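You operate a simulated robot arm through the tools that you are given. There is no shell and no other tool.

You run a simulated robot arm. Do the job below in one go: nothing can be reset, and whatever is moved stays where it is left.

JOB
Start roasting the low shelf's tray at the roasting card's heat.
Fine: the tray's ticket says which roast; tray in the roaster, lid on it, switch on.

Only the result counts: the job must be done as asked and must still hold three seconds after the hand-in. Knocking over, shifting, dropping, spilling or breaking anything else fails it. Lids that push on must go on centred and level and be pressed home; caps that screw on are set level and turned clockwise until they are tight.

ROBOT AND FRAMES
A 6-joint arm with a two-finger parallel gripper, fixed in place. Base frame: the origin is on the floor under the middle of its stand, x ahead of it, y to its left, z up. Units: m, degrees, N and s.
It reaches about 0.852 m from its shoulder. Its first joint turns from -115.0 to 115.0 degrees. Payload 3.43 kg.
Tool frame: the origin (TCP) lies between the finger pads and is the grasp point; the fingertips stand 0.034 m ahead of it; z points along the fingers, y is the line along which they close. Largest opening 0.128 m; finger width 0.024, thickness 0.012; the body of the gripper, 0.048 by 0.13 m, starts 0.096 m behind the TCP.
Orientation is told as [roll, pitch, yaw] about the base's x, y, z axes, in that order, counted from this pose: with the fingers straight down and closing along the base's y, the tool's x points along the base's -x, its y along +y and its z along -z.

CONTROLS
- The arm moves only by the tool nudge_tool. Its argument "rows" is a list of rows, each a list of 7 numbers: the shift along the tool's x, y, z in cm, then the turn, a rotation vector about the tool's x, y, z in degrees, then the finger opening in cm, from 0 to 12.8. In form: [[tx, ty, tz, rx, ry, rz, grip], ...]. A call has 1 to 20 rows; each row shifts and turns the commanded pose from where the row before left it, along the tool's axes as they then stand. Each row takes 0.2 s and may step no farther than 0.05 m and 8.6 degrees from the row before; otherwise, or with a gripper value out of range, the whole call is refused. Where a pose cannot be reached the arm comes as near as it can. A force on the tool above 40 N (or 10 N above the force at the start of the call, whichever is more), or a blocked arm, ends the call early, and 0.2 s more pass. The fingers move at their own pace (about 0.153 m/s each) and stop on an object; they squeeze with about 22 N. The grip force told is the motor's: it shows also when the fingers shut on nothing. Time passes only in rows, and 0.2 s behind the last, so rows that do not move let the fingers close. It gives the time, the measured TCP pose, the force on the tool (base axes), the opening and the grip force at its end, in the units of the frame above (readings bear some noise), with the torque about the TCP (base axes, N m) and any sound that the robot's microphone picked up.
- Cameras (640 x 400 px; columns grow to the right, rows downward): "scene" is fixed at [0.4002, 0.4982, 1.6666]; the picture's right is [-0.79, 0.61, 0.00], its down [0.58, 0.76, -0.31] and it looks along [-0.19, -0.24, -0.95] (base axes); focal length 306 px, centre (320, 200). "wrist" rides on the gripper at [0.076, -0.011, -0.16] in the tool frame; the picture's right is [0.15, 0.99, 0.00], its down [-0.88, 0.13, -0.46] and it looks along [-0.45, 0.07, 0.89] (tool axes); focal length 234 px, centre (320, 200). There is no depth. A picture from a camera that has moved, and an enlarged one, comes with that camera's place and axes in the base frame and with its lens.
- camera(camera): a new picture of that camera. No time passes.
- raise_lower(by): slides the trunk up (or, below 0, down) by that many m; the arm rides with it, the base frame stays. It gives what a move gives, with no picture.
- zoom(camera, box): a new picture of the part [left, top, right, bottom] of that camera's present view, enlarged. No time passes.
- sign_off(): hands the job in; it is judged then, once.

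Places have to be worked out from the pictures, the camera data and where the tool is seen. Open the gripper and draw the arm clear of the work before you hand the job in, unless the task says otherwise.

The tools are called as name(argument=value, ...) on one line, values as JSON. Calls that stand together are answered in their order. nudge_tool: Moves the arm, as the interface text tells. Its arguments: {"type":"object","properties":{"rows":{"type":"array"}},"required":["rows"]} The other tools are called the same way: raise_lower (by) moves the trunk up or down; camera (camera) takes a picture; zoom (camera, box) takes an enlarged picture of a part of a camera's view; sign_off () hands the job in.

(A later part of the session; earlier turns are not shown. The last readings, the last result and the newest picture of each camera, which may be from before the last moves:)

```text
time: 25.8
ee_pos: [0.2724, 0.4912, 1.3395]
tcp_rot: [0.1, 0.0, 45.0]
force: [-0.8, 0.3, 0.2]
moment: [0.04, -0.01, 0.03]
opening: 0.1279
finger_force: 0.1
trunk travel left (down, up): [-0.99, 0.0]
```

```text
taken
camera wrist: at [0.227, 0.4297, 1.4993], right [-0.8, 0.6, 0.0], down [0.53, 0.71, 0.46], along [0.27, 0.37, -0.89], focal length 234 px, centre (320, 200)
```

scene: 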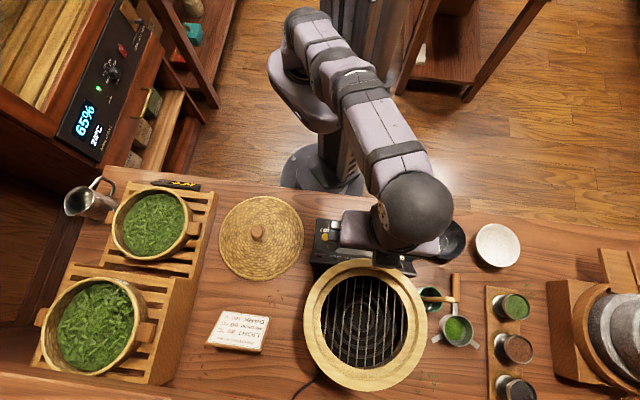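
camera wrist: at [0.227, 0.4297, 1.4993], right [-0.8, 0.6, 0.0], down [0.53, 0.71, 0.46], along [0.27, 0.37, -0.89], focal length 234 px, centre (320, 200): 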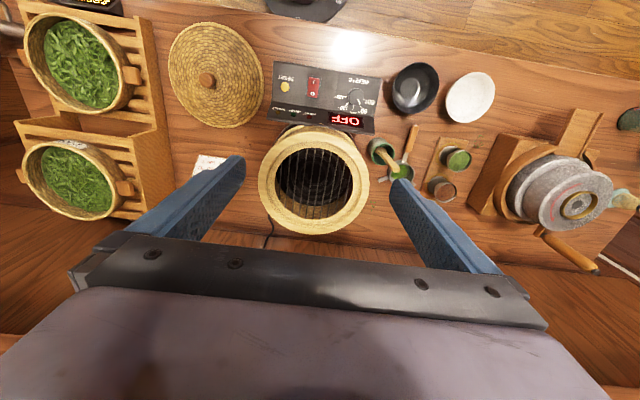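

Excellent overview: ring, lid and both trays visible. Zooming on each for measurement.

zoom(camera="wrist", box=[245, 115, 385, 240])

zoom(camera="wrist", box=[0, 0, 160, 130])

zoom(camera="wrist", box=[150, 10, 280, 140])

```text
3.20 times, centred on (315, 178) of wrist
camera zoom: at [0.227, 0.4297, 1.4993], right [-0.8, 0.6, 0.0], down [0.53, 0.71, 0.46], along [0.27, 0.37, -0.89], focal length 749 px, centre (336, 272)
```

zoom: 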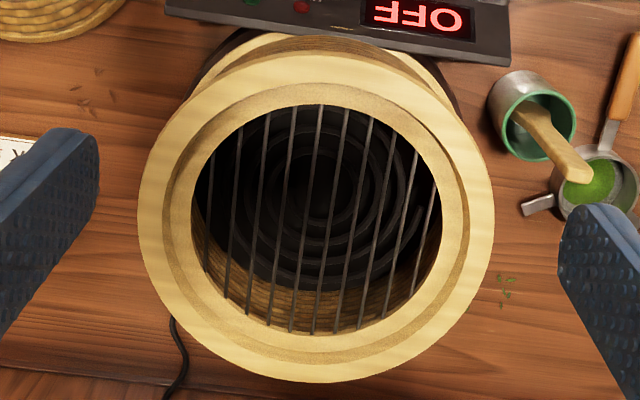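

```text
3.08 times, centred on (80, 65) of wrist
camera zoom: at [0.227, 0.4297, 1.4993], right [-0.8, 0.6, 0.0], down [0.53, 0.71, 0.46], along [0.27, 0.37, -0.89], focal length 720 px, centre (1058, 615)
```

zoom: 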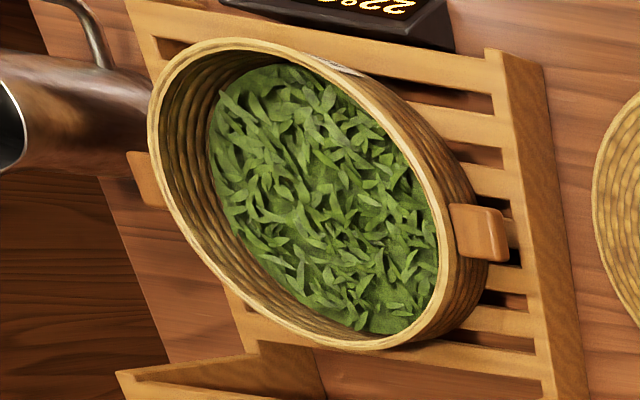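

```text
3.08 times, centred on (215, 75) of wrist
camera zoom: at [0.227, 0.4297, 1.4993], right [-0.8, 0.6, 0.0], down [0.53, 0.71, 0.46], along [0.27, 0.37, -0.89], focal length 720 px, centre (643, 585)
```

zoom: 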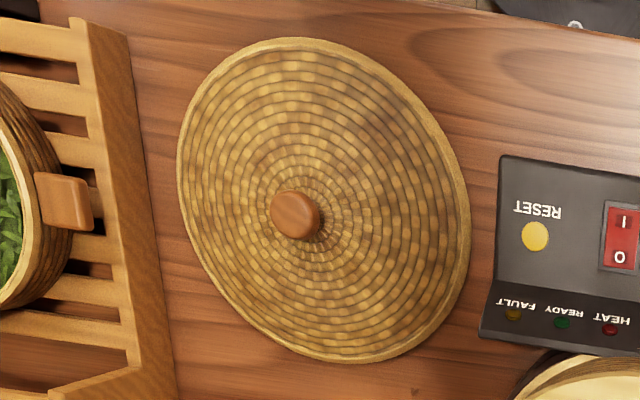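

Measurements: ring centre ≈ (0.363, 0.591), top z ≈ 1.037, recess radius ≈ 0.102; low tray centre ≈ (0.62, 0.106), rim radius ≈ 0.095 with a lug pointing toward (−0.7, +0.7). I turn the gripper to yaw −45° so the fingers can straddle that lug, and move above it.

nudge_tool(rows=[[0, 0, 1.5, 0, 0, 8.2, 12.8], [0, 0, 1.5, 0, 0, 8.2, 12.8], [0, 0, 1.5, 0, 0, 8.2, 12.8], [0, 0, 1.5, 0, 0, 8.2, 12.8], [0, 0, 0, 0, 0, 8.2, 12.8], [0, 0, 0, 0, 0, 8.2, 12.8], [0, 0, 0, 0, 0, 8.2, 12.8], [0, 0, 0, 0, 0, 8.2, 12.8], [0, 0, 0, 0, 0, 8.2, 12.8], [0, 0, 0, 0, 0, 8.2, 12.8], [0, 0, 0, 0, 0, 8, 12.8]])

nudge_tool(rows=[[-4, -0.3, 0.9, 0, 0, 0, 12.8], [-4, -0.3, 0.9, 0, 0, 0, 12.8], [-4, -0.3, 0.9, 0, 0, 0, 12.8], [-4, -0.3, 0.9, 0, 0, 0, 12.8], [-4, -0.3, 0.9, 0, 0, 0, 12.8], [-4, -0.3, 0.9, 0, 0, 0, 12.8], [-4, -0.3, 0.9, 0, 0, 0, 12.8], [-4, -0.3, 0.9, 0, 0, 0, 12.8], [-4, -0.2, 0.9, 0, 0, 0, 12.8], [-4, 0, 0, 0, 0, 0, 12.8]])

camera(camera="wrist")

camera(camera="scene")

```text
time: 28.2
ee_pos: [0.2726, 0.4905, 1.2795]
tcp_rot: [0.0, 0.0, -45.2]
force: [-1.1, -0.1, 0.6]
moment: [-0.01, -0.03, 0.04]
opening: 0.1282
finger_force: 0.1
trunk travel left (down, up): [-0.99, 0.0]
```

```text
time: 30.4
ee_pos: [0.5375, 0.1876, 1.1981]
tcp_rot: [0.0, 0.1, -45.0]
force: [0.0, 0.3, 0.5]
moment: [0.04, 0.01, -0.01]
opening: 0.1281
finger_force: 0.1
trunk travel left (down, up): [-0.99, 0.0]
```

```text
taken
camera wrist: at [0.4759, 0.2334, 1.358], right [0.6, 0.8, 0.0], down [0.72, -0.53, 0.45], along [0.37, -0.27, -0.89], focal length 234 px, centre (320, 200)
```

wrist: 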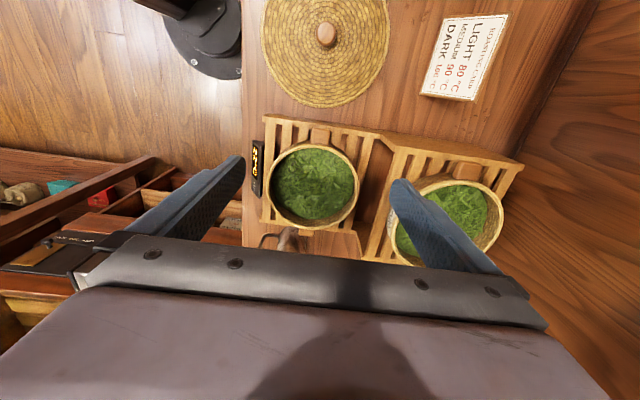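

```text
taken
```

scene: 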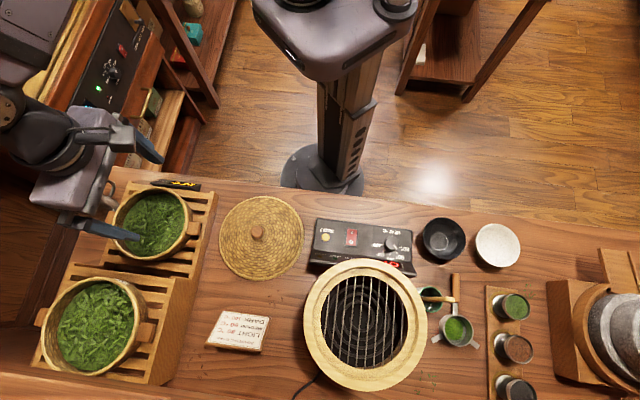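

I'm above the lug now at z≈1.2. Zooming to measure tray and lug.

zoom(camera="wrist", box=[250, 105, 390, 240])

zoom(camera="wrist", box=[290, 115, 350, 160])

```text
2.96 times, centred on (320, 172) of wrist
camera zoom: at [0.4759, 0.2334, 1.358], right [0.6, 0.8, 0.0], down [0.72, -0.53, 0.45], along [0.37, -0.27, -0.89], focal length 694 px, centre (320, 282)
```

zoom: 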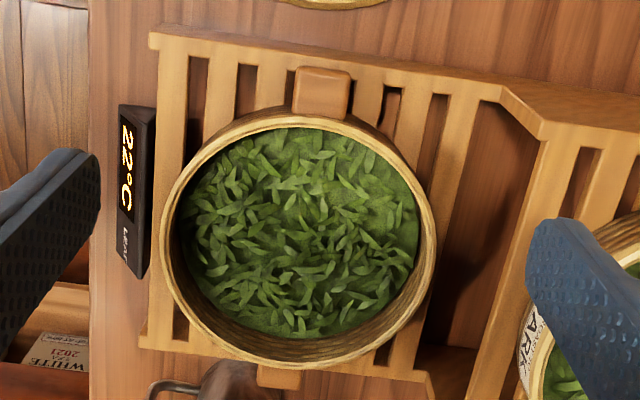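

```text
8.89 times, centred on (320, 138) of wrist
camera zoom: at [0.4759, 0.2334, 1.358], right [0.6, 0.8, 0.0], down [0.72, -0.53, 0.45], along [0.37, -0.27, -0.89], focal length 2082 px, centre (320, 756)
```

zoom: 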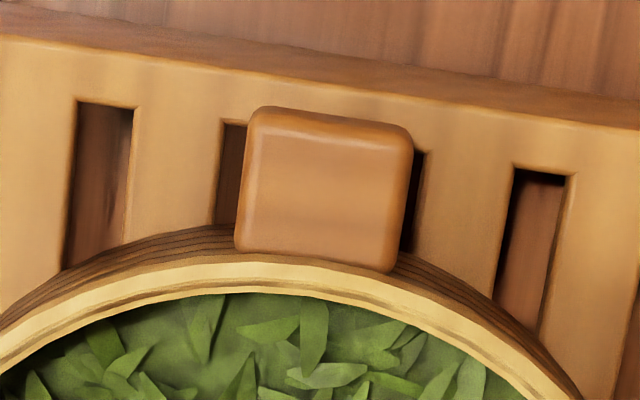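

Lug: top face centre ≈ (0.5515, 0.179, 0.920), 36 mm wide × 31 mm deep, well aligned with the tool. I shift over it, narrow to 6 cm and descend to z≈1.07 for a closer look at the clearance to the rack.

nudge_tool(rows=[[-1.3, 0.37, 0, 0, 0, 0, 6], [0, 0, 3, 0, 0, 0, 6], [0, 0, 4, 0, 0, 0, 6], [0, 0, 4, 0, 0, 0, 6], [0, 0, 2, 0, 0, 0, 6], [0, 0, 0, 0, 0, 0, 6]])

camera(camera="wrist")

zoom(camera="wrist", box=[260, 80, 380, 180])

camera(camera="scene")

```text
time: 31.8
ee_pos: [0.5484, 0.1834, 1.0689]
tcp_rot: [-0.1, 0.0, -45.1]
force: [0.9, 0.5, -0.4]
moment: [0.03, 0.03, -0.02]
opening: 0.0599
finger_force: 0.1
trunk travel left (down, up): [-0.99, 0.0]
```

```text
taken
camera wrist: at [0.4869, 0.2299, 1.2284], right [0.6, 0.8, 0.0], down [0.71, -0.53, 0.46], along [0.37, -0.27, -0.89], focal length 234 px, centre (320, 200)
```

wrist: 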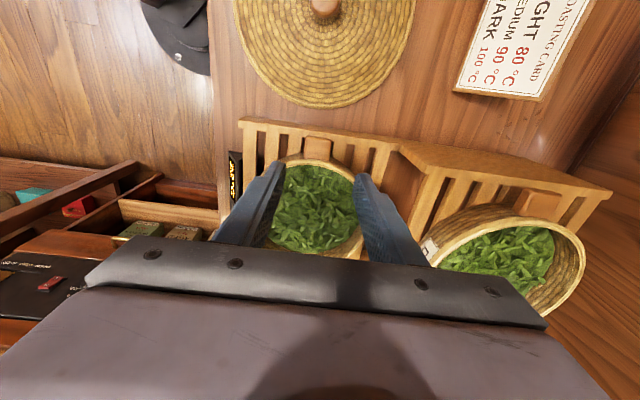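

```text
4.00 times, centred on (320, 130) of wrist
camera zoom: at [0.4869, 0.2299, 1.2284], right [0.6, 0.8, 0.0], down [0.71, -0.53, 0.46], along [0.37, -0.27, -0.89], focal length 937 px, centre (320, 480)
```

zoom: 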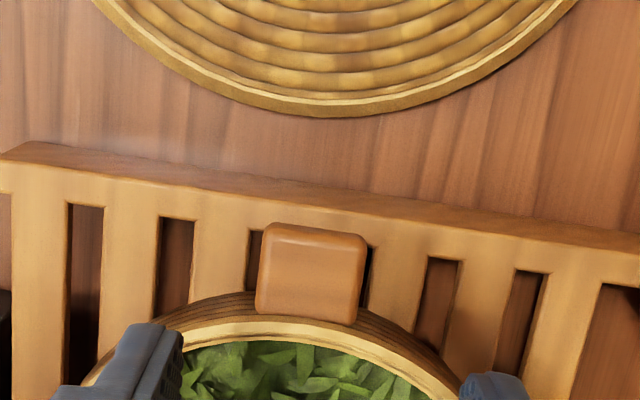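

```text
taken
```

scene: 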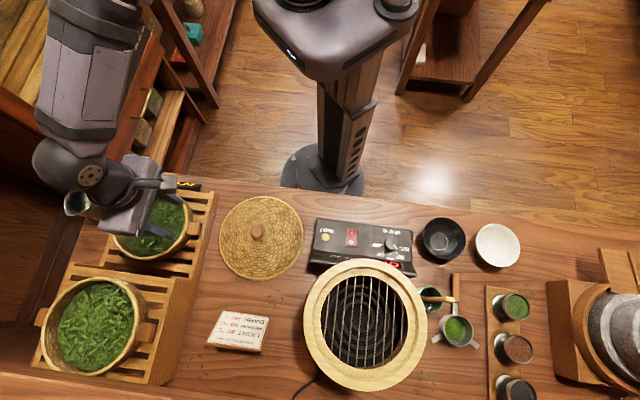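

The lug centre is 5 mm inward and 1.5 mm to the side of the tool axis; slats estimated at z≈0.893, lug top ≈0.92. I fine-adjust and descend to just above the lug.

nudge_tool(rows=[[-0.25, -0.15, 0, 0, 0, 0, 5.6], [0, 0, 3.5, 0, 0, 0, 5.6], [0, 0, 3.5, 0, 0, 0, 5.6], [0, 0, 3, 0, 0, 0, 5.6], [0, 0, 0, 0, 0, 0, 5.6]])

camera(camera="wrist")

zoom(camera="wrist", box=[250, 70, 390, 190])

zoom(camera="scene", box=[100, 150, 240, 290])

```text
time: 33.0
ee_pos: [0.5472, 0.1813, 0.9694]
tcp_rot: [0.1, 0.0, -45.0]
force: [0.2, 0.2, 0.0]
moment: [-0.01, 0.0, -0.01]
opening: 0.0562
finger_force: 0.0
trunk travel left (down, up): [-0.99, 0.0]
```

```text
taken
camera wrist: at [0.4861, 0.227, 1.1287], right [0.6, 0.8, 0.0], down [0.71, -0.53, 0.46], along [0.37, -0.27, -0.89], focal length 234 px, centre (320, 200)
```

wrist: 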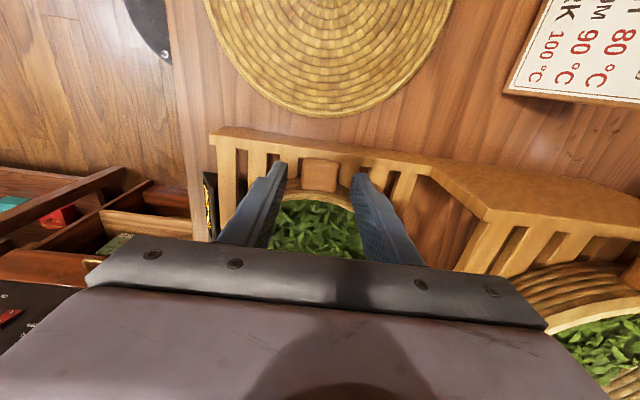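

```text
3.33 times, centred on (320, 130) of wrist
camera zoom: at [0.4861, 0.227, 1.1287], right [0.6, 0.8, 0.0], down [0.71, -0.53, 0.46], along [0.37, -0.27, -0.89], focal length 781 px, centre (320, 433)
```

zoom: 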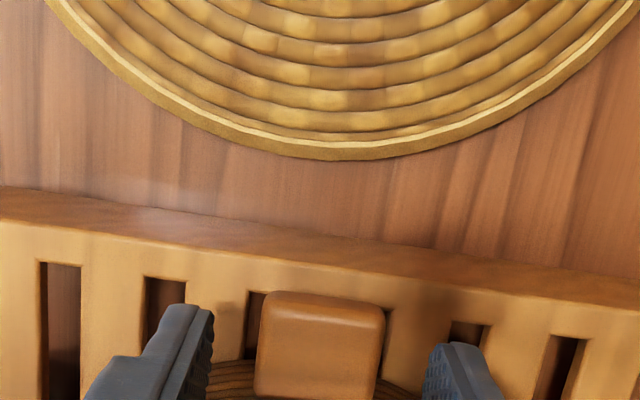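

```text
2.86 times, centred on (170, 220) of scene
camera zoom: at [0.4002, 0.4982, 1.6666], right [-0.79, 0.61, 0.0], down [0.58, 0.76, -0.31], along [-0.19, -0.24, -0.95], focal length 874 px, centre (749, 143)
```

zoom: 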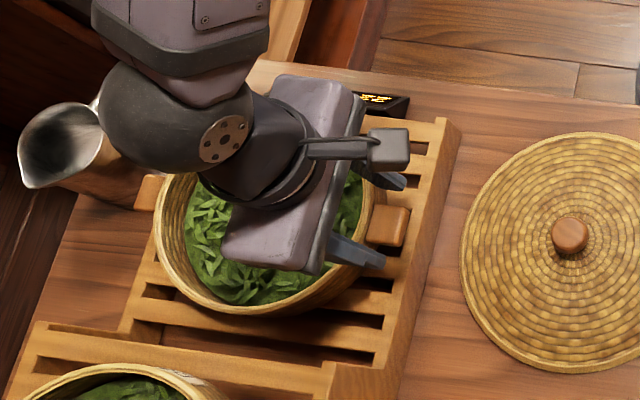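

Fingers straddle the lug correctly (within ~1 mm sideways). Slats at z≈0.897, lug top ≈0.919; I descend to TCP z≈0.938 (tips ≈0.904).

nudge_tool(rows=[[0, 0, 1.5, 0, 0, 0, 5.6], [0, 0, 1.0, 0, 0, 0, 5.6], [0, 0, 0.6, 0, 0, 0, 5.6], [0, 0, 0, 0, 0, 0, 5.6]])

zoom(camera="wrist", box=[250, 100, 390, 220])

zoom(camera="scene", box=[150, 180, 220, 260])

```text
time: 34.0
ee_pos: [0.5482, 0.1817, 0.937]
tcp_rot: [0.0, 0.0, -44.9]
force: [-0.4, 0.7, 0.2]
moment: [-0.01, 0.0, 0.0]
opening: 0.0563
finger_force: 0.0
trunk travel left (down, up): [-0.99, 0.0]
```

```text
3.33 times, centred on (320, 160) of wrist
camera zoom: at [0.4872, 0.2276, 1.0979], right [0.6, 0.8, 0.0], down [0.71, -0.53, 0.46], along [0.37, -0.27, -0.89], focal length 781 px, centre (320, 333)
```

zoom: 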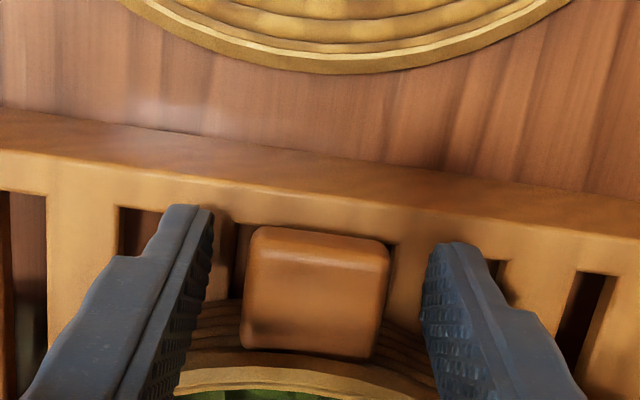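

```text
5.00 times, centred on (185, 220) of scene
camera zoom: at [0.4002, 0.4982, 1.6666], right [-0.79, 0.61, 0.0], down [0.58, 0.76, -0.31], along [-0.19, -0.24, -0.95], focal length 1529 px, centre (995, 100)
```

zoom: 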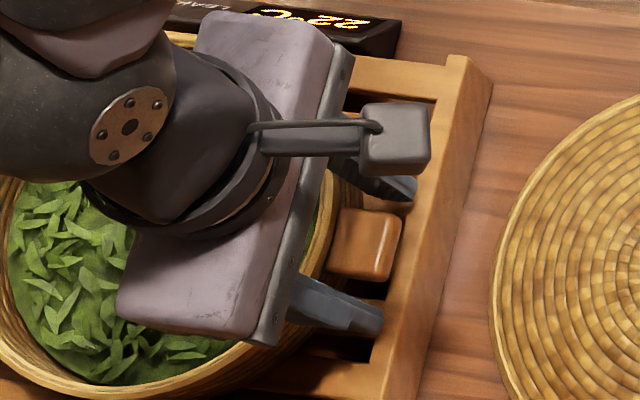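

Positioned with no contact. I lower 1.5 mm more and close on the lug.

nudge_tool(rows=[[0, 0, 0.15, 0, 0, 0, 5.0], [0, 0, 0, 0, 0, 0, 4.0], [0, 0, 0, 0, 0, 0, 3.0], [0, 0, 0, 0, 0, 0, 2.0], [0, 0, 0, 0, 0, 0, 2.0]])

zoom(camera="wrist", box=[250, 100, 390, 220])

```text
time: 35.2
ee_pos: [0.548, 0.181, 0.937]
tcp_rot: [-0.1, 0.0, -45.0]
force: [-0.3, -0.9, -0.2]
moment: [-0.07, -0.07, -0.1]
opening: 0.0335
finger_force: 21.6
trunk travel left (down, up): [-0.99, 0.0]
```

```text
3.33 times, centred on (320, 160) of wrist
camera zoom: at [0.4876, 0.2271, 1.0965], right [0.6, 0.8, 0.0], down [0.71, -0.53, 0.46], along [0.37, -0.27, -0.89], focal length 781 px, centre (320, 333)
```

zoom: 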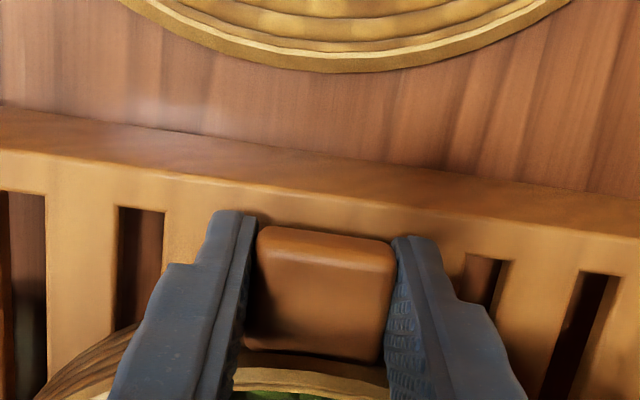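

Lug held at 33.5 mm. I lift slowly by 1.5 cm and look whether the tray stays level.

nudge_tool(rows=[[0, 0, -0.3, 0, 0, 0, 2.0], [0, 0, -0.3, 0, 0, 0, 2.0], [0, 0, -0.4, 0, 0, 0, 2.0], [0, 0, -0.5, 0, 0, 0, 2.0], [0, 0, 0, 0, 0, 0, 2.0]])

camera(camera="wrist")

zoom(camera="scene", box=[80, 160, 240, 280])

```text
time: 36.4
ee_pos: [0.5491, 0.18, 0.9506]
tcp_rot: [0.0, -0.1, -45.1]
force: [-0.5, -0.2, -1.9]
moment: [0.09, 0.13, 0.0]
opening: 0.0337
finger_force: 22.1
trunk travel left (down, up): [-0.99, 0.0]
```

```text
taken
camera wrist: at [0.4879, 0.2265, 1.1107], right [0.6, 0.8, 0.0], down [0.72, -0.53, 0.46], along [0.37, -0.27, -0.89], focal length 234 px, centre (320, 200)
```

wrist: 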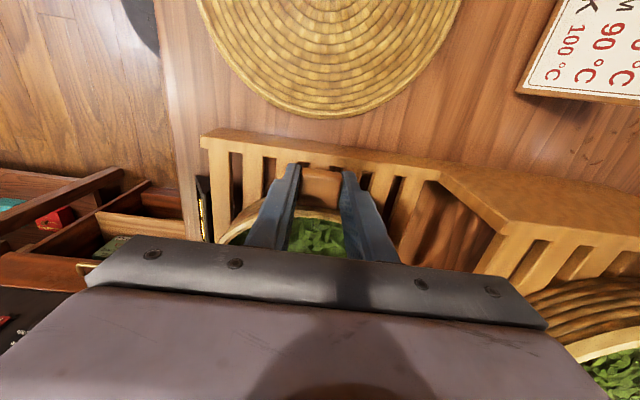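

```text
3.33 times, centred on (160, 220) of scene
camera zoom: at [0.4002, 0.4982, 1.6666], right [-0.79, 0.61, 0.0], down [0.58, 0.76, -0.31], along [-0.19, -0.24, -0.95], focal length 1019 px, centre (853, 133)
```

zoom: 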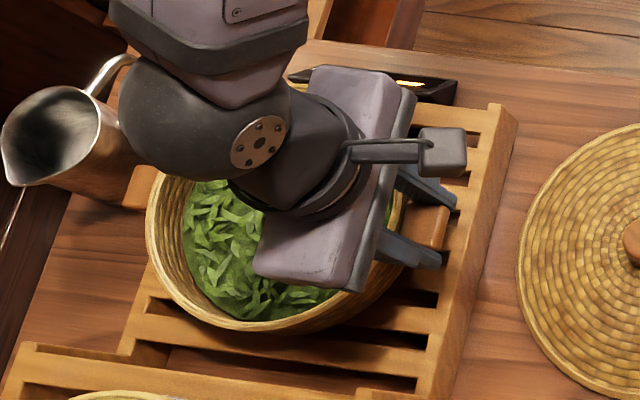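

Only about 2 N and 0.16 Nm: the tray is light. Lift another 4 cm and check level.

nudge_tool(rows=[[0, 0, -1, 0, 0, 0, 2.0], [0, 0, -1, 0, 0, 0, 2.0], [0, 0, -1, 0, 0, 0, 2.0], [0, 0, -1, 0, 0, 0, 2.0], [0, 0, 0, 0, 0, 0, 2.0]])

camera(camera="wrist")

zoom(camera="scene", box=[60, 150, 240, 280])

zoom(camera="wrist", box=[200, 130, 440, 260])

```text
time: 37.6
ee_pos: [0.5487, 0.1805, 0.9917]
tcp_rot: [0.0, 0.0, -45.0]
force: [-0.3, -0.3, -1.5]
moment: [0.14, 0.09, 0.02]
opening: 0.0339
finger_force: 22.2
trunk travel left (down, up): [-0.99, 0.0]
```

```text
taken
camera wrist: at [0.4881, 0.2263, 1.1512], right [0.6, 0.8, 0.0], down [0.71, -0.53, 0.46], along [0.37, -0.27, -0.89], focal length 234 px, centre (320, 200)
```

wrist: 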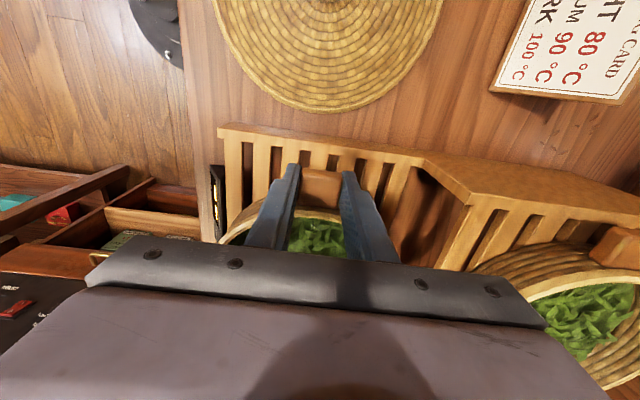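

```text
3.08 times, centred on (150, 215) of scene
camera zoom: at [0.4002, 0.4982, 1.6666], right [-0.79, 0.61, 0.0], down [0.58, 0.76, -0.31], along [-0.19, -0.24, -0.95], focal length 941 px, centre (843, 154)
```

zoom: 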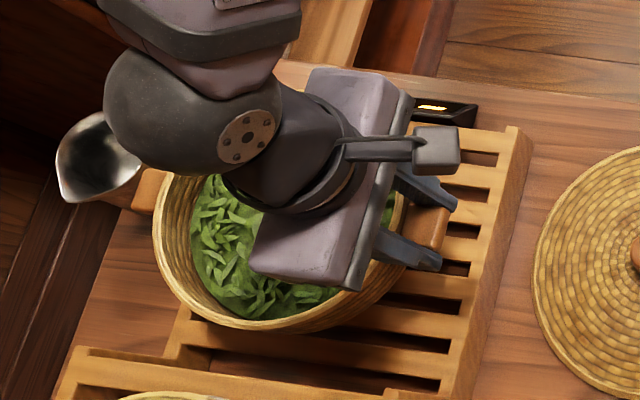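

```text
2.67 times, centred on (320, 195) of wrist
camera zoom: at [0.4881, 0.2263, 1.1512], right [0.6, 0.8, 0.0], down [0.71, -0.53, 0.46], along [0.37, -0.27, -0.89], focal length 624 px, centre (320, 213)
```

zoom: 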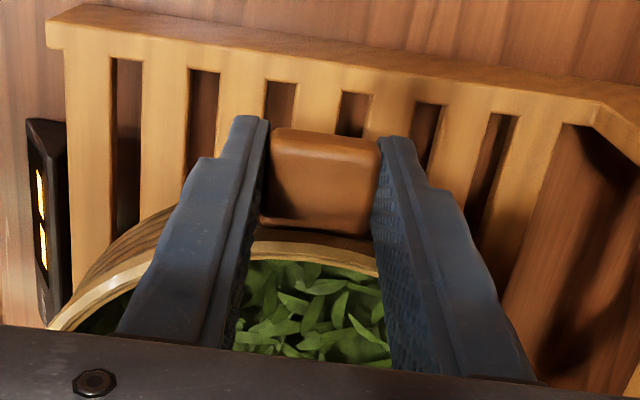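

The tray hangs level from the lug (about 1.7 N). Before carrying on I check the recess depth of the ring, because the fingertips sit low beside the lug.

zoom(camera="scene", box=[375, 340, 423, 370])

zoom(camera="scene", box=[340, 365, 396, 400])

zoom(camera="scene", box=[298, 255, 430, 395])

```text
13.33 times, centred on (399, 355) of scene
camera zoom: at [0.4002, 0.4982, 1.6666], right [-0.79, 0.61, 0.0], down [0.58, 0.76, -0.31], along [-0.19, -0.24, -0.95], focal length 4077 px, centre (-733, -1867)
```

zoom: 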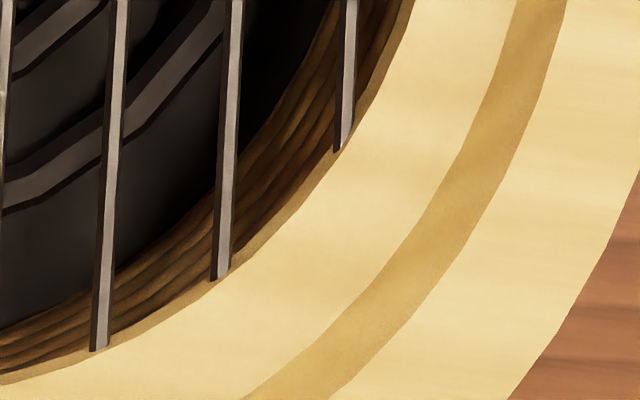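

```text
11.43 times, centred on (368, 382) of scene
camera zoom: at [0.4002, 0.4982, 1.6666], right [-0.79, 0.61, 0.0], down [0.58, 0.76, -0.31], along [-0.19, -0.24, -0.95], focal length 3494 px, centre (-229, -1886)
```

zoom: 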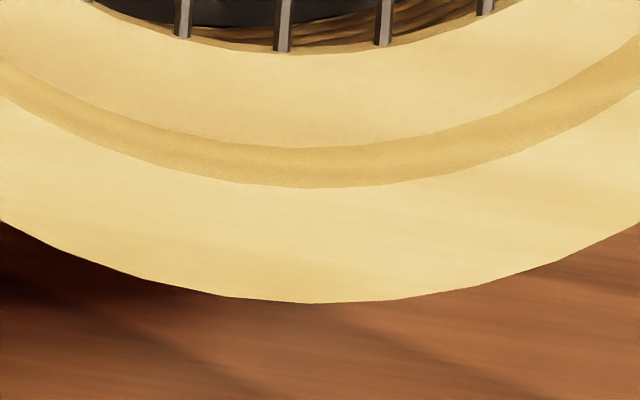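

```text
2.86 times, centred on (364, 325) of scene
camera zoom: at [0.4002, 0.4982, 1.6666], right [-0.79, 0.61, 0.0], down [0.58, 0.76, -0.31], along [-0.19, -0.24, -0.95], focal length 874 px, centre (194, -157)
```

zoom: 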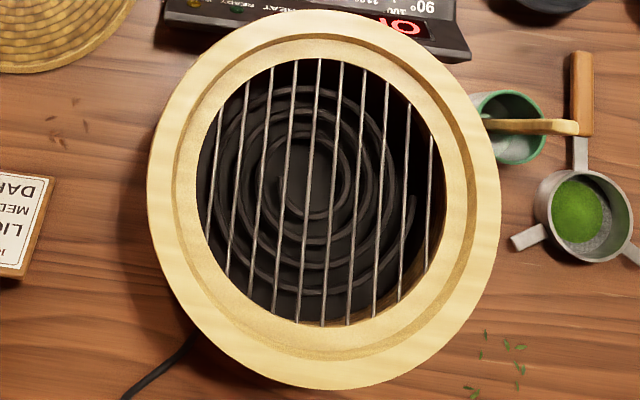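

The recess wall looks about 2 cm deep. To learn the tray's wall and lug heights I use the identical high tray, which the wrist camera now sees from a low angle.

zoom(camera="wrist", box=[460, 170, 640, 300])

zoom(camera="wrist", box=[560, 210, 640, 270])

```text
3.08 times, centred on (550, 235) of wrist
camera zoom: at [0.4881, 0.2263, 1.1512], right [0.6, 0.8, 0.0], down [0.71, -0.53, 0.46], along [0.37, -0.27, -0.89], focal length 720 px, centre (-388, 92)
```

zoom: 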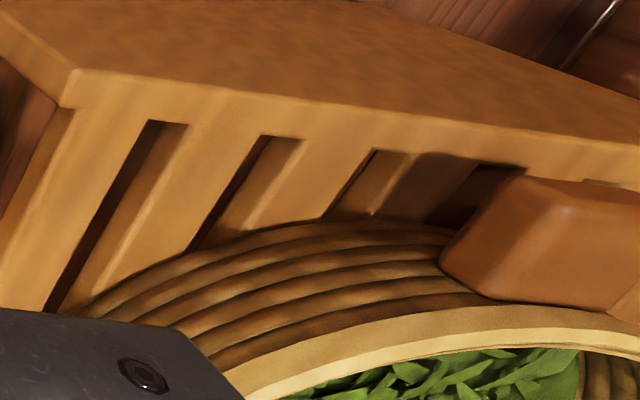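

```text
6.67 times, centred on (600, 240) of wrist
camera zoom: at [0.4881, 0.2263, 1.1512], right [0.6, 0.8, 0.0], down [0.71, -0.53, 0.46], along [0.37, -0.27, -0.89], focal length 1561 px, centre (-1547, -67)
```

zoom: 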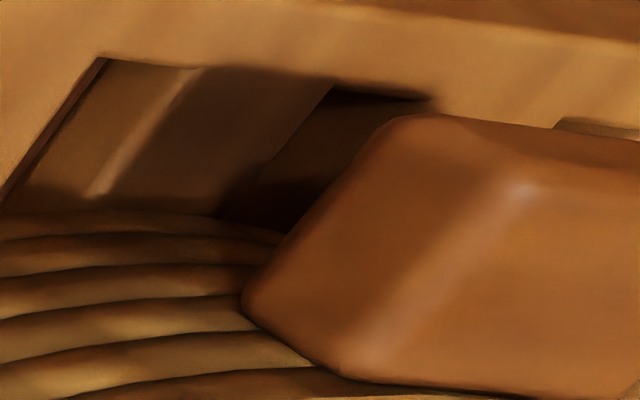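

The high tray shows the lug's underside is about halfway up the wall (~21 mm above the bottom), just enough for the recess. My tips are ~3 mm lower than that, so I set the tray back down and regrip a few mm higher.

nudge_tool(rows=[[0, 0, 1.5, 0, 0, 0, 2.0], [0, 0, 1.5, 0, 0, 0, 2.0], [0, 0, 1.2, 0, 0, 0, 2.0], [0, 0, 0.6, 0, 0, 0, 2.0], [0, 0, 0.4, 0, 0, 0, 2.0], [0, 0, 0, 0, 0, 0, 2.0]])

```text
time: 39.0
ee_pos: [0.5489, 0.1806, 0.9388]
tcp_rot: [-0.1, 0.0, -45.1]
force: [-0.5, 0.3, -1.1]
moment: [0.13, 0.13, 0.02]
opening: 0.0337
finger_force: 22.1
trunk travel left (down, up): [-0.99, 0.0]
```

Still hanging slightly; I lower 2–3 mm more till the load goes off.

nudge_tool(rows=[[0, 0, 0.2, 0, 0, 0, 2.0], [0, 0, 0, 0, 0, 0, 2.0]])

```text
time: 39.6
ee_pos: [0.5481, 0.1806, 0.9369]
tcp_rot: [0.1, 0.0, -45.0]
force: [-1.3, 0.0, -1.0]
moment: [-0.09, -0.02, -0.03]
opening: 0.0338
finger_force: 22.1
trunk travel left (down, up): [-0.99, 0.0]
```

Moment has gone, so it stands on the rack. Open gently, go up 5 mm, and close again.

nudge_tool(rows=[[0, 0, 0, 0, 0, 0, 4.0], [0, 0, 0, 0, 0, 0, 5.0], [0, 0, -0.5, 0, 0, 0, 5.0], [0, 0, 0, 0, 0, 0, 4.0], [0, 0, 0, 0, 0, 0, 3.0], [0, 0, 0, 0, 0, 0, 2.0], [0, 0, 0, 0, 0, 0, 2.0]])

zoom(camera="wrist", box=[250, 100, 390, 220])

```text
time: 41.2
ee_pos: [0.548, 0.1799, 0.9431]
tcp_rot: [0.0, 0.0, -45.0]
force: [0.1, -0.7, 0.5]
moment: [-0.07, 0.0, -0.02]
opening: 0.0336
finger_force: 22.3
trunk travel left (down, up): [-0.99, 0.0]
```

```text
3.33 times, centred on (320, 160) of wrist
camera zoom: at [0.4876, 0.2263, 1.1021], right [0.6, 0.8, 0.0], down [0.71, -0.53, 0.46], along [0.37, -0.27, -0.89], focal length 781 px, centre (320, 333)
```

zoom: 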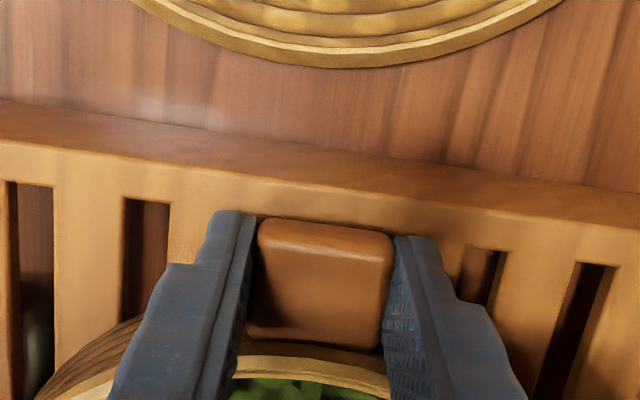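

Regripped 5–6 mm higher. Lifting to z≈1.17 in gentle steps.

nudge_tool(rows=[[0, 0, -0.5, 0, 0, 0, 2.0], [0, 0, -0.5, 0, 0, 0, 2.0], [0, 0, -1, 0, 0, 0, 2.0], [0, 0, -1.5, 0, 0, 0, 2.0], [0, 0, -2, 0, 0, 0, 2.0], [0, 0, -2, 0, 0, 0, 2.0], [0, 0, -2.5, 0, 0, 0, 2.0], [0, 0, -2.5, 0, 0, 0, 2.0], [0, 0, -2.5, 0, 0, 0, 2.0], [0, 0, -2.5, 0, 0, 0, 2.0], [0, 0, -2.5, 0, 0, 0, 2.0], [0, 0, -1.5, 0, 0, 0, 2.0], [0, 0, -1, 0, 0, 0, 2.0], [0, 0, 0, 0, 0, 0, 2.0]])

camera(camera="scene")

camera(camera="wrist")

```text
time: 44.2
ee_pos: [0.5484, 0.1798, 1.1658]
tcp_rot: [-0.1, 0.0, -45.0]
force: [0.2, 0.3, -1.2]
moment: [0.08, 0.15, 0.01]
opening: 0.0337
finger_force: 21.5
trunk travel left (down, up): [-0.99, 0.0]
```

```text
taken
```

scene: 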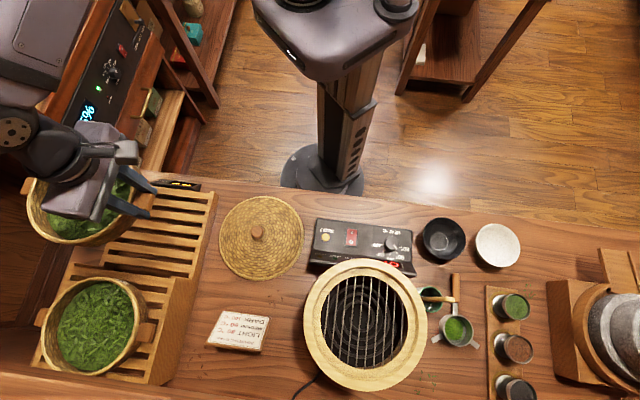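

```text
taken
camera wrist: at [0.4877, 0.226, 1.3273], right [0.6, 0.8, 0.0], down [0.72, -0.53, 0.46], along [0.37, -0.27, -0.89], focal length 234 px, centre (320, 200)
```

wrist: 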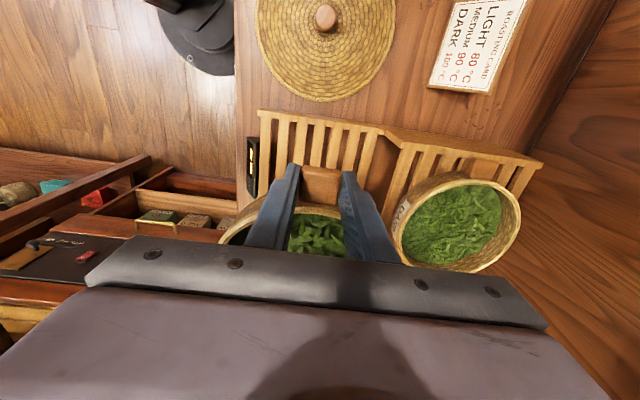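

Tray is held level at z≈1.17 and its bottom (~1.11) clears everything. I now swing it on an arc around the base to above the roaster, turning the gripper to yaw 45°.

nudge_tool(rows=[[2.173, 1.042, 0, 0, 0, -5, 2], [2.123, 1.14, 0, 0, 0, -5, 2], [2.069, 1.237, 0, 0, 0, -5, 2], [2.01, 1.33, 0, 0, 0, -5, 2], [1.947, 1.421, 0, 0, 0, -5, 2], [1.88, 1.509, 0, 0, 0, -5, 2], [1.808, 1.593, 0, 0, 0, -5, 2], [1.733, 1.675, 0, 0, 0, -5, 2], [1.655, 1.753, 0, 0, 0, -5, 2]])

camera(camera="scene")

```text
time: 46.2
ee_pos: [0.4452, 0.3693, 1.1664]
tcp_rot: [0.0, 0.0, 0.1]
force: [0.2, 0.1, -2.3]
moment: [-0.04, 0.16, -0.01]
opening: 0.0335
finger_force: 22.2
trunk travel left (down, up): [-0.99, 0.0]
```

```text
taken
```

scene: 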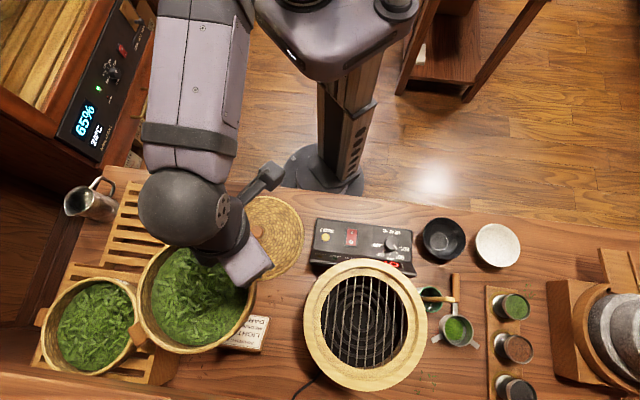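

On track and the tray is stable. Continue the arc.

nudge_tool(rows=[[1.573, 1.827, 0, 0, 0, -5, 2], [1.487, 1.897, 0, 0, 0, -5, 2], [1.399, 1.963, 0, 0, 0, -5, 2], [1.307, 2.025, 0, 0, 0, -5, 2], [1.213, 2.083, 0, 0, 0, -5, 2], [1.116, 2.136, 0, 0, 0, -5, 2], [1.017, 2.185, 0, 0, 0, -5, 2], [0.915, 2.23, 0, 0, 0, -5, 2], [0.812, 2.269, 0, 0, 0, -5, 2], [0, 0, 0, 0, 0, 0, 2], [0, 0, 0, 0, 0, 0, 2]])

camera(camera="scene")

camera(camera="wrist")

zoom(camera="scene", box=[260, 200, 460, 400])

```text
time: 48.6
ee_pos: [0.2803, 0.507, 1.1691]
tcp_rot: [0.0, 0.0, 45.0]
force: [0.3, -0.2, -1.0]
moment: [-0.11, 0.14, -0.03]
opening: 0.0335
finger_force: 22.5
trunk travel left (down, up): [-0.99, 0.0]
```

```text
taken
```

scene: 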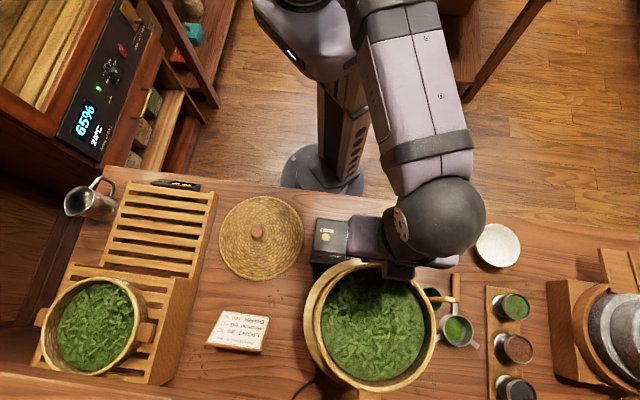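

```text
taken
camera wrist: at [0.2356, 0.4463, 1.3286], right [-0.8, 0.6, 0.0], down [0.53, 0.72, 0.46], along [0.27, 0.37, -0.89], focal length 234 px, centre (320, 200)
```

wrist: 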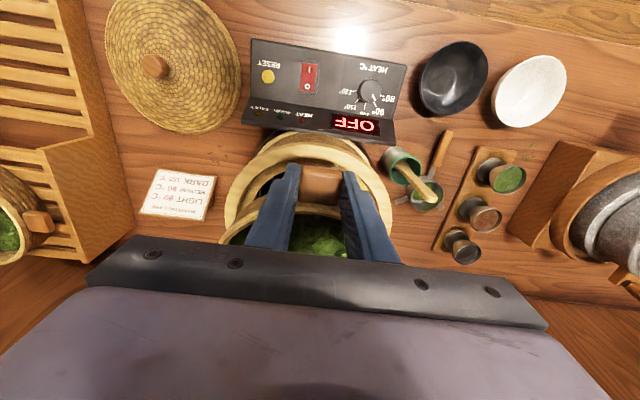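

```text
2.00 times, centred on (360, 300) of scene
camera zoom: at [0.4002, 0.4982, 1.6666], right [-0.79, 0.61, 0.0], down [0.58, 0.76, -0.31], along [-0.19, -0.24, -0.95], focal length 612 px, centre (240, 0)
```

zoom: 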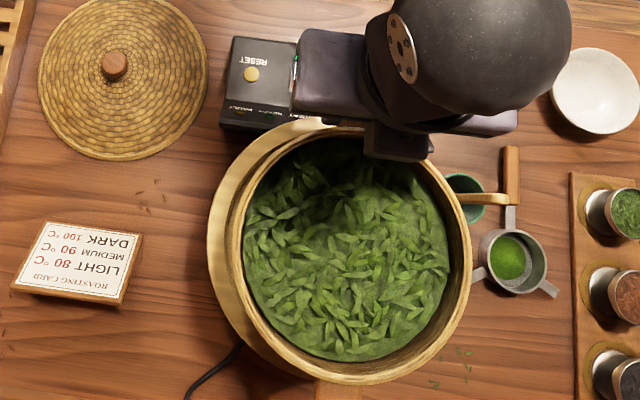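

Tray is above the ring. By the scene picture the tray centre is within ~3 mm of the ring centre; heights still uncertain (ring top 1.04–1.06). I lower 3 cm and compare again.

nudge_tool(rows=[[0, 0, 1, 0, 0, 0, 2], [0, 0, 1, 0, 0, 0, 2], [0, 0, 1, 0, 0, 0, 2], [0, 0, 0, 0, 0, 0, 2]])

zoom(camera="scene", box=[295, 240, 435, 400])

zoom(camera="wrist", box=[200, 120, 440, 270])

```text
time: 49.6
ee_pos: [0.2805, 0.5064, 1.1372]
tcp_rot: [0.1, 0.0, 45.1]
force: [-0.6, -0.2, -1.6]
moment: [-0.11, 0.11, 0.01]
opening: 0.0335
finger_force: 22.4
trunk travel left (down, up): [-0.99, 0.0]
```

```text
2.50 times, centred on (365, 320) of scene
camera zoom: at [0.4002, 0.4982, 1.6666], right [-0.79, 0.61, 0.0], down [0.58, 0.76, -0.31], along [-0.19, -0.24, -0.95], focal length 764 px, centre (208, -100)
```

zoom: 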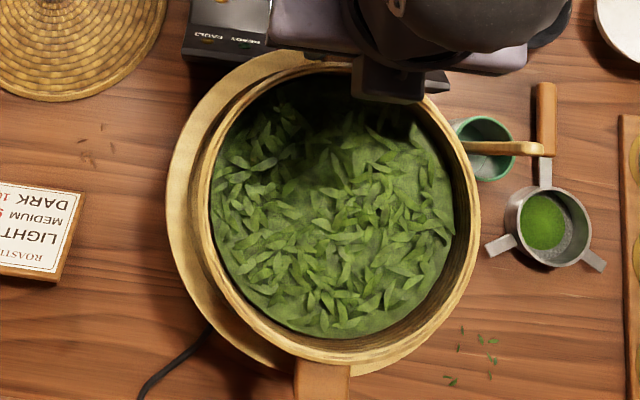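

```text
2.67 times, centred on (320, 195) of wrist
camera zoom: at [0.235, 0.4457, 1.2977], right [-0.8, 0.6, 0.0], down [0.53, 0.72, 0.46], along [0.27, 0.37, -0.89], focal length 624 px, centre (320, 213)
```

zoom: 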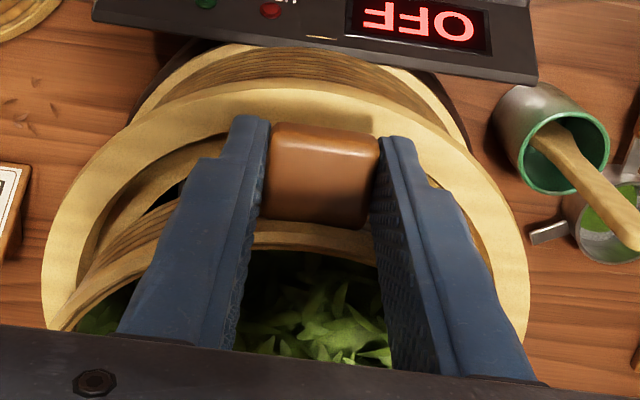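

Refined: ring centre ≈ (0.358, 0.585), top z ≈ 1.052; the tray is about 3 mm short along the approach and 1 mm sideways. I correct this and lower 2.5 cm to the ring's mouth.

nudge_tool(rows=[[-0.27, -0.12, 0.5, 0, 0, 0, 2], [0, 0, 1, 0, 0, 0, 2], [0, 0, 1, 0, 0, 0, 2], [0, 0, 0, 0, 0, 0, 2]])

zoom(camera="scene", box=[295, 240, 435, 400])

zoom(camera="wrist", box=[200, 120, 440, 270])

```text
time: 50.6
ee_pos: [0.284, 0.5081, 1.1111]
tcp_rot: [0.0, -0.1, 45.0]
force: [0.6, 0.1, -1.2]
moment: [-0.12, 0.13, -0.04]
opening: 0.0334
finger_force: 22.0
trunk travel left (down, up): [-0.99, 0.0]
```

```text
2.50 times, centred on (365, 320) of scene
camera zoom: at [0.4002, 0.4982, 1.6666], right [-0.79, 0.61, 0.0], down [0.58, 0.76, -0.31], along [-0.19, -0.24, -0.95], focal length 764 px, centre (208, -100)
```

zoom: 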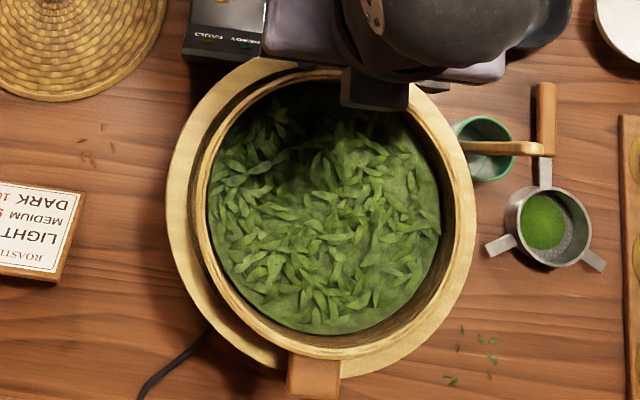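

```text
2.67 times, centred on (320, 195) of wrist
camera zoom: at [0.2383, 0.447, 1.2716], right [-0.8, 0.6, 0.0], down [0.53, 0.71, 0.46], along [0.27, 0.37, -0.89], focal length 624 px, centre (320, 213)
```

zoom: 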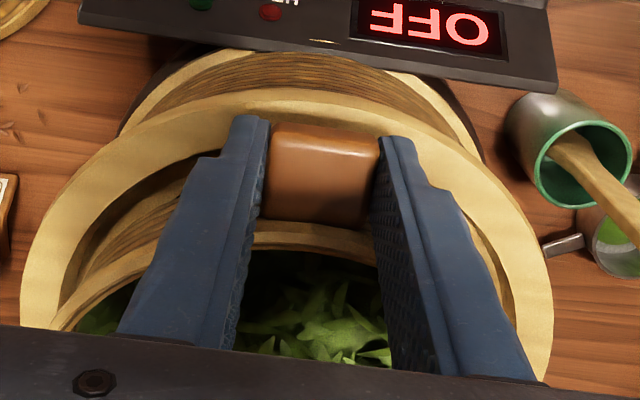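

Ring height 1.051 confirmed. To make sure of centring I zoom at high magnification on the left, right and bottom edges.

zoom(camera="scene", box=[300, 300, 332, 320])

zoom(camera="scene", box=[396, 310, 428, 330])

zoom(camera="scene", box=[370, 365, 402, 385])

zoom(camera="scene", box=[315, 265, 347, 285])

```text
16.00 times, centred on (316, 310) of scene
camera zoom: at [0.4002, 0.4982, 1.6666], right [-0.79, 0.61, 0.0], down [0.58, 0.76, -0.31], along [-0.19, -0.24, -0.95], focal length 4892 px, centre (384, -1560)
```

zoom: 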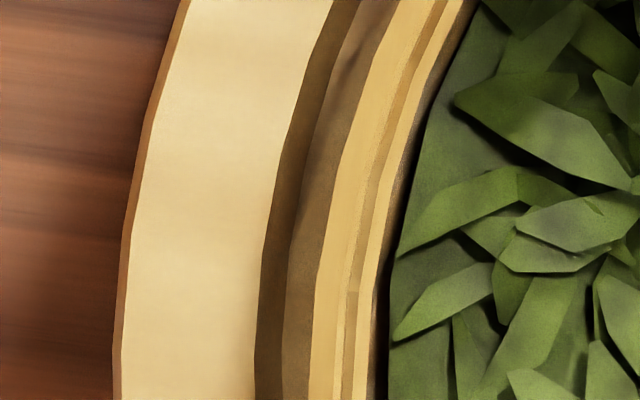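

```text
16.00 times, centred on (412, 320) of scene
camera zoom: at [0.4002, 0.4982, 1.6666], right [-0.79, 0.61, 0.0], down [0.58, 0.76, -0.31], along [-0.19, -0.24, -0.95], focal length 4892 px, centre (-1152, -1720)
```

zoom: 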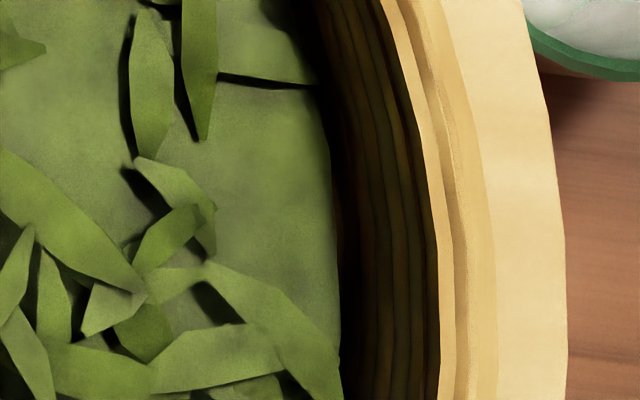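

```text
16.00 times, centred on (386, 375) of scene
camera zoom: at [0.4002, 0.4982, 1.6666], right [-0.79, 0.61, 0.0], down [0.58, 0.76, -0.31], along [-0.19, -0.24, -0.95], focal length 4892 px, centre (-736, -2600)
```

zoom: 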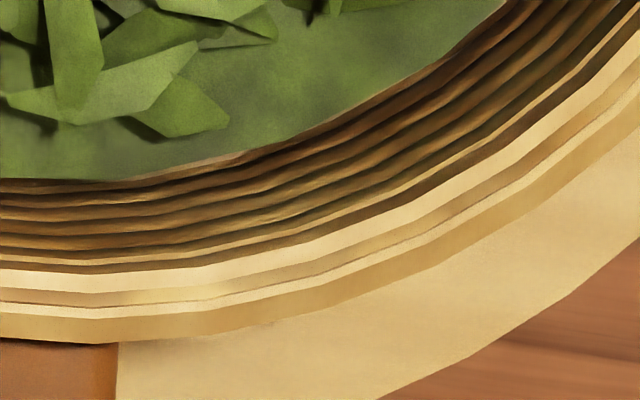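

```text
16.00 times, centred on (331, 275) of scene
camera zoom: at [0.4002, 0.4982, 1.6666], right [-0.79, 0.61, 0.0], down [0.58, 0.76, -0.31], along [-0.19, -0.24, -0.95], focal length 4892 px, centre (144, -1000)
```

zoom: 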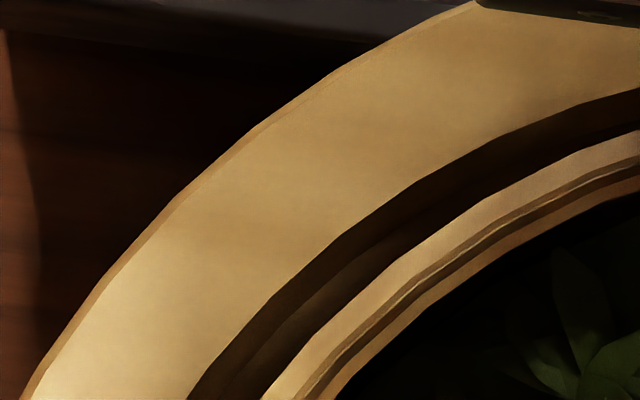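

Centred within about 1 mm (tray R=0.0847/G=0.0397 vs ring 0.0848/0.040). I lower 1.6 cm, then feel for the seat in small steps.

nudge_tool(rows=[[0, 0, 0.8, 0, 0, 0, 2], [0, 0, 0.8, 0, 0, 0, 2], [0, 0, 0, 0, 0, 0, 2]])

nudge_tool(rows=[[0, 0, 0.2, 0, 0, 0, 2], [0, 0, 0, 0, 0, 0, 2]])

nudge_tool(rows=[[0, 0, 0.2, 0, 0, 0, 2], [0, 0, 0, 0, 0, 0, 2]])

```text
time: 51.4
ee_pos: [0.2828, 0.5082, 1.0966]
tcp_rot: [-0.1, 0.0, 45.0]
force: [0.1, -0.2, -2.5]
moment: [-0.12, 0.13, 0.04]
opening: 0.0336
finger_force: 21.8
trunk travel left (down, up): [-0.99, 0.0]
```

```text
time: 52.0
ee_pos: [0.2823, 0.5079, 1.0938]
tcp_rot: [0.0, 0.1, 45.0]
force: [0.4, -0.4, -1.3]
moment: [-0.13, 0.16, 0.01]
opening: 0.0337
finger_force: 21.9
trunk travel left (down, up): [-0.99, 0.0]
```

```text
time: 52.6
ee_pos: [0.2819, 0.5093, 1.0918]
tcp_rot: [0.0, 0.0, 45.0]
force: [1.0, 0.6, -1.6]
moment: [-0.13, 0.12, 0.0]
opening: 0.0335
finger_force: 22.0
trunk travel left (down, up): [-0.99, 0.0]
```

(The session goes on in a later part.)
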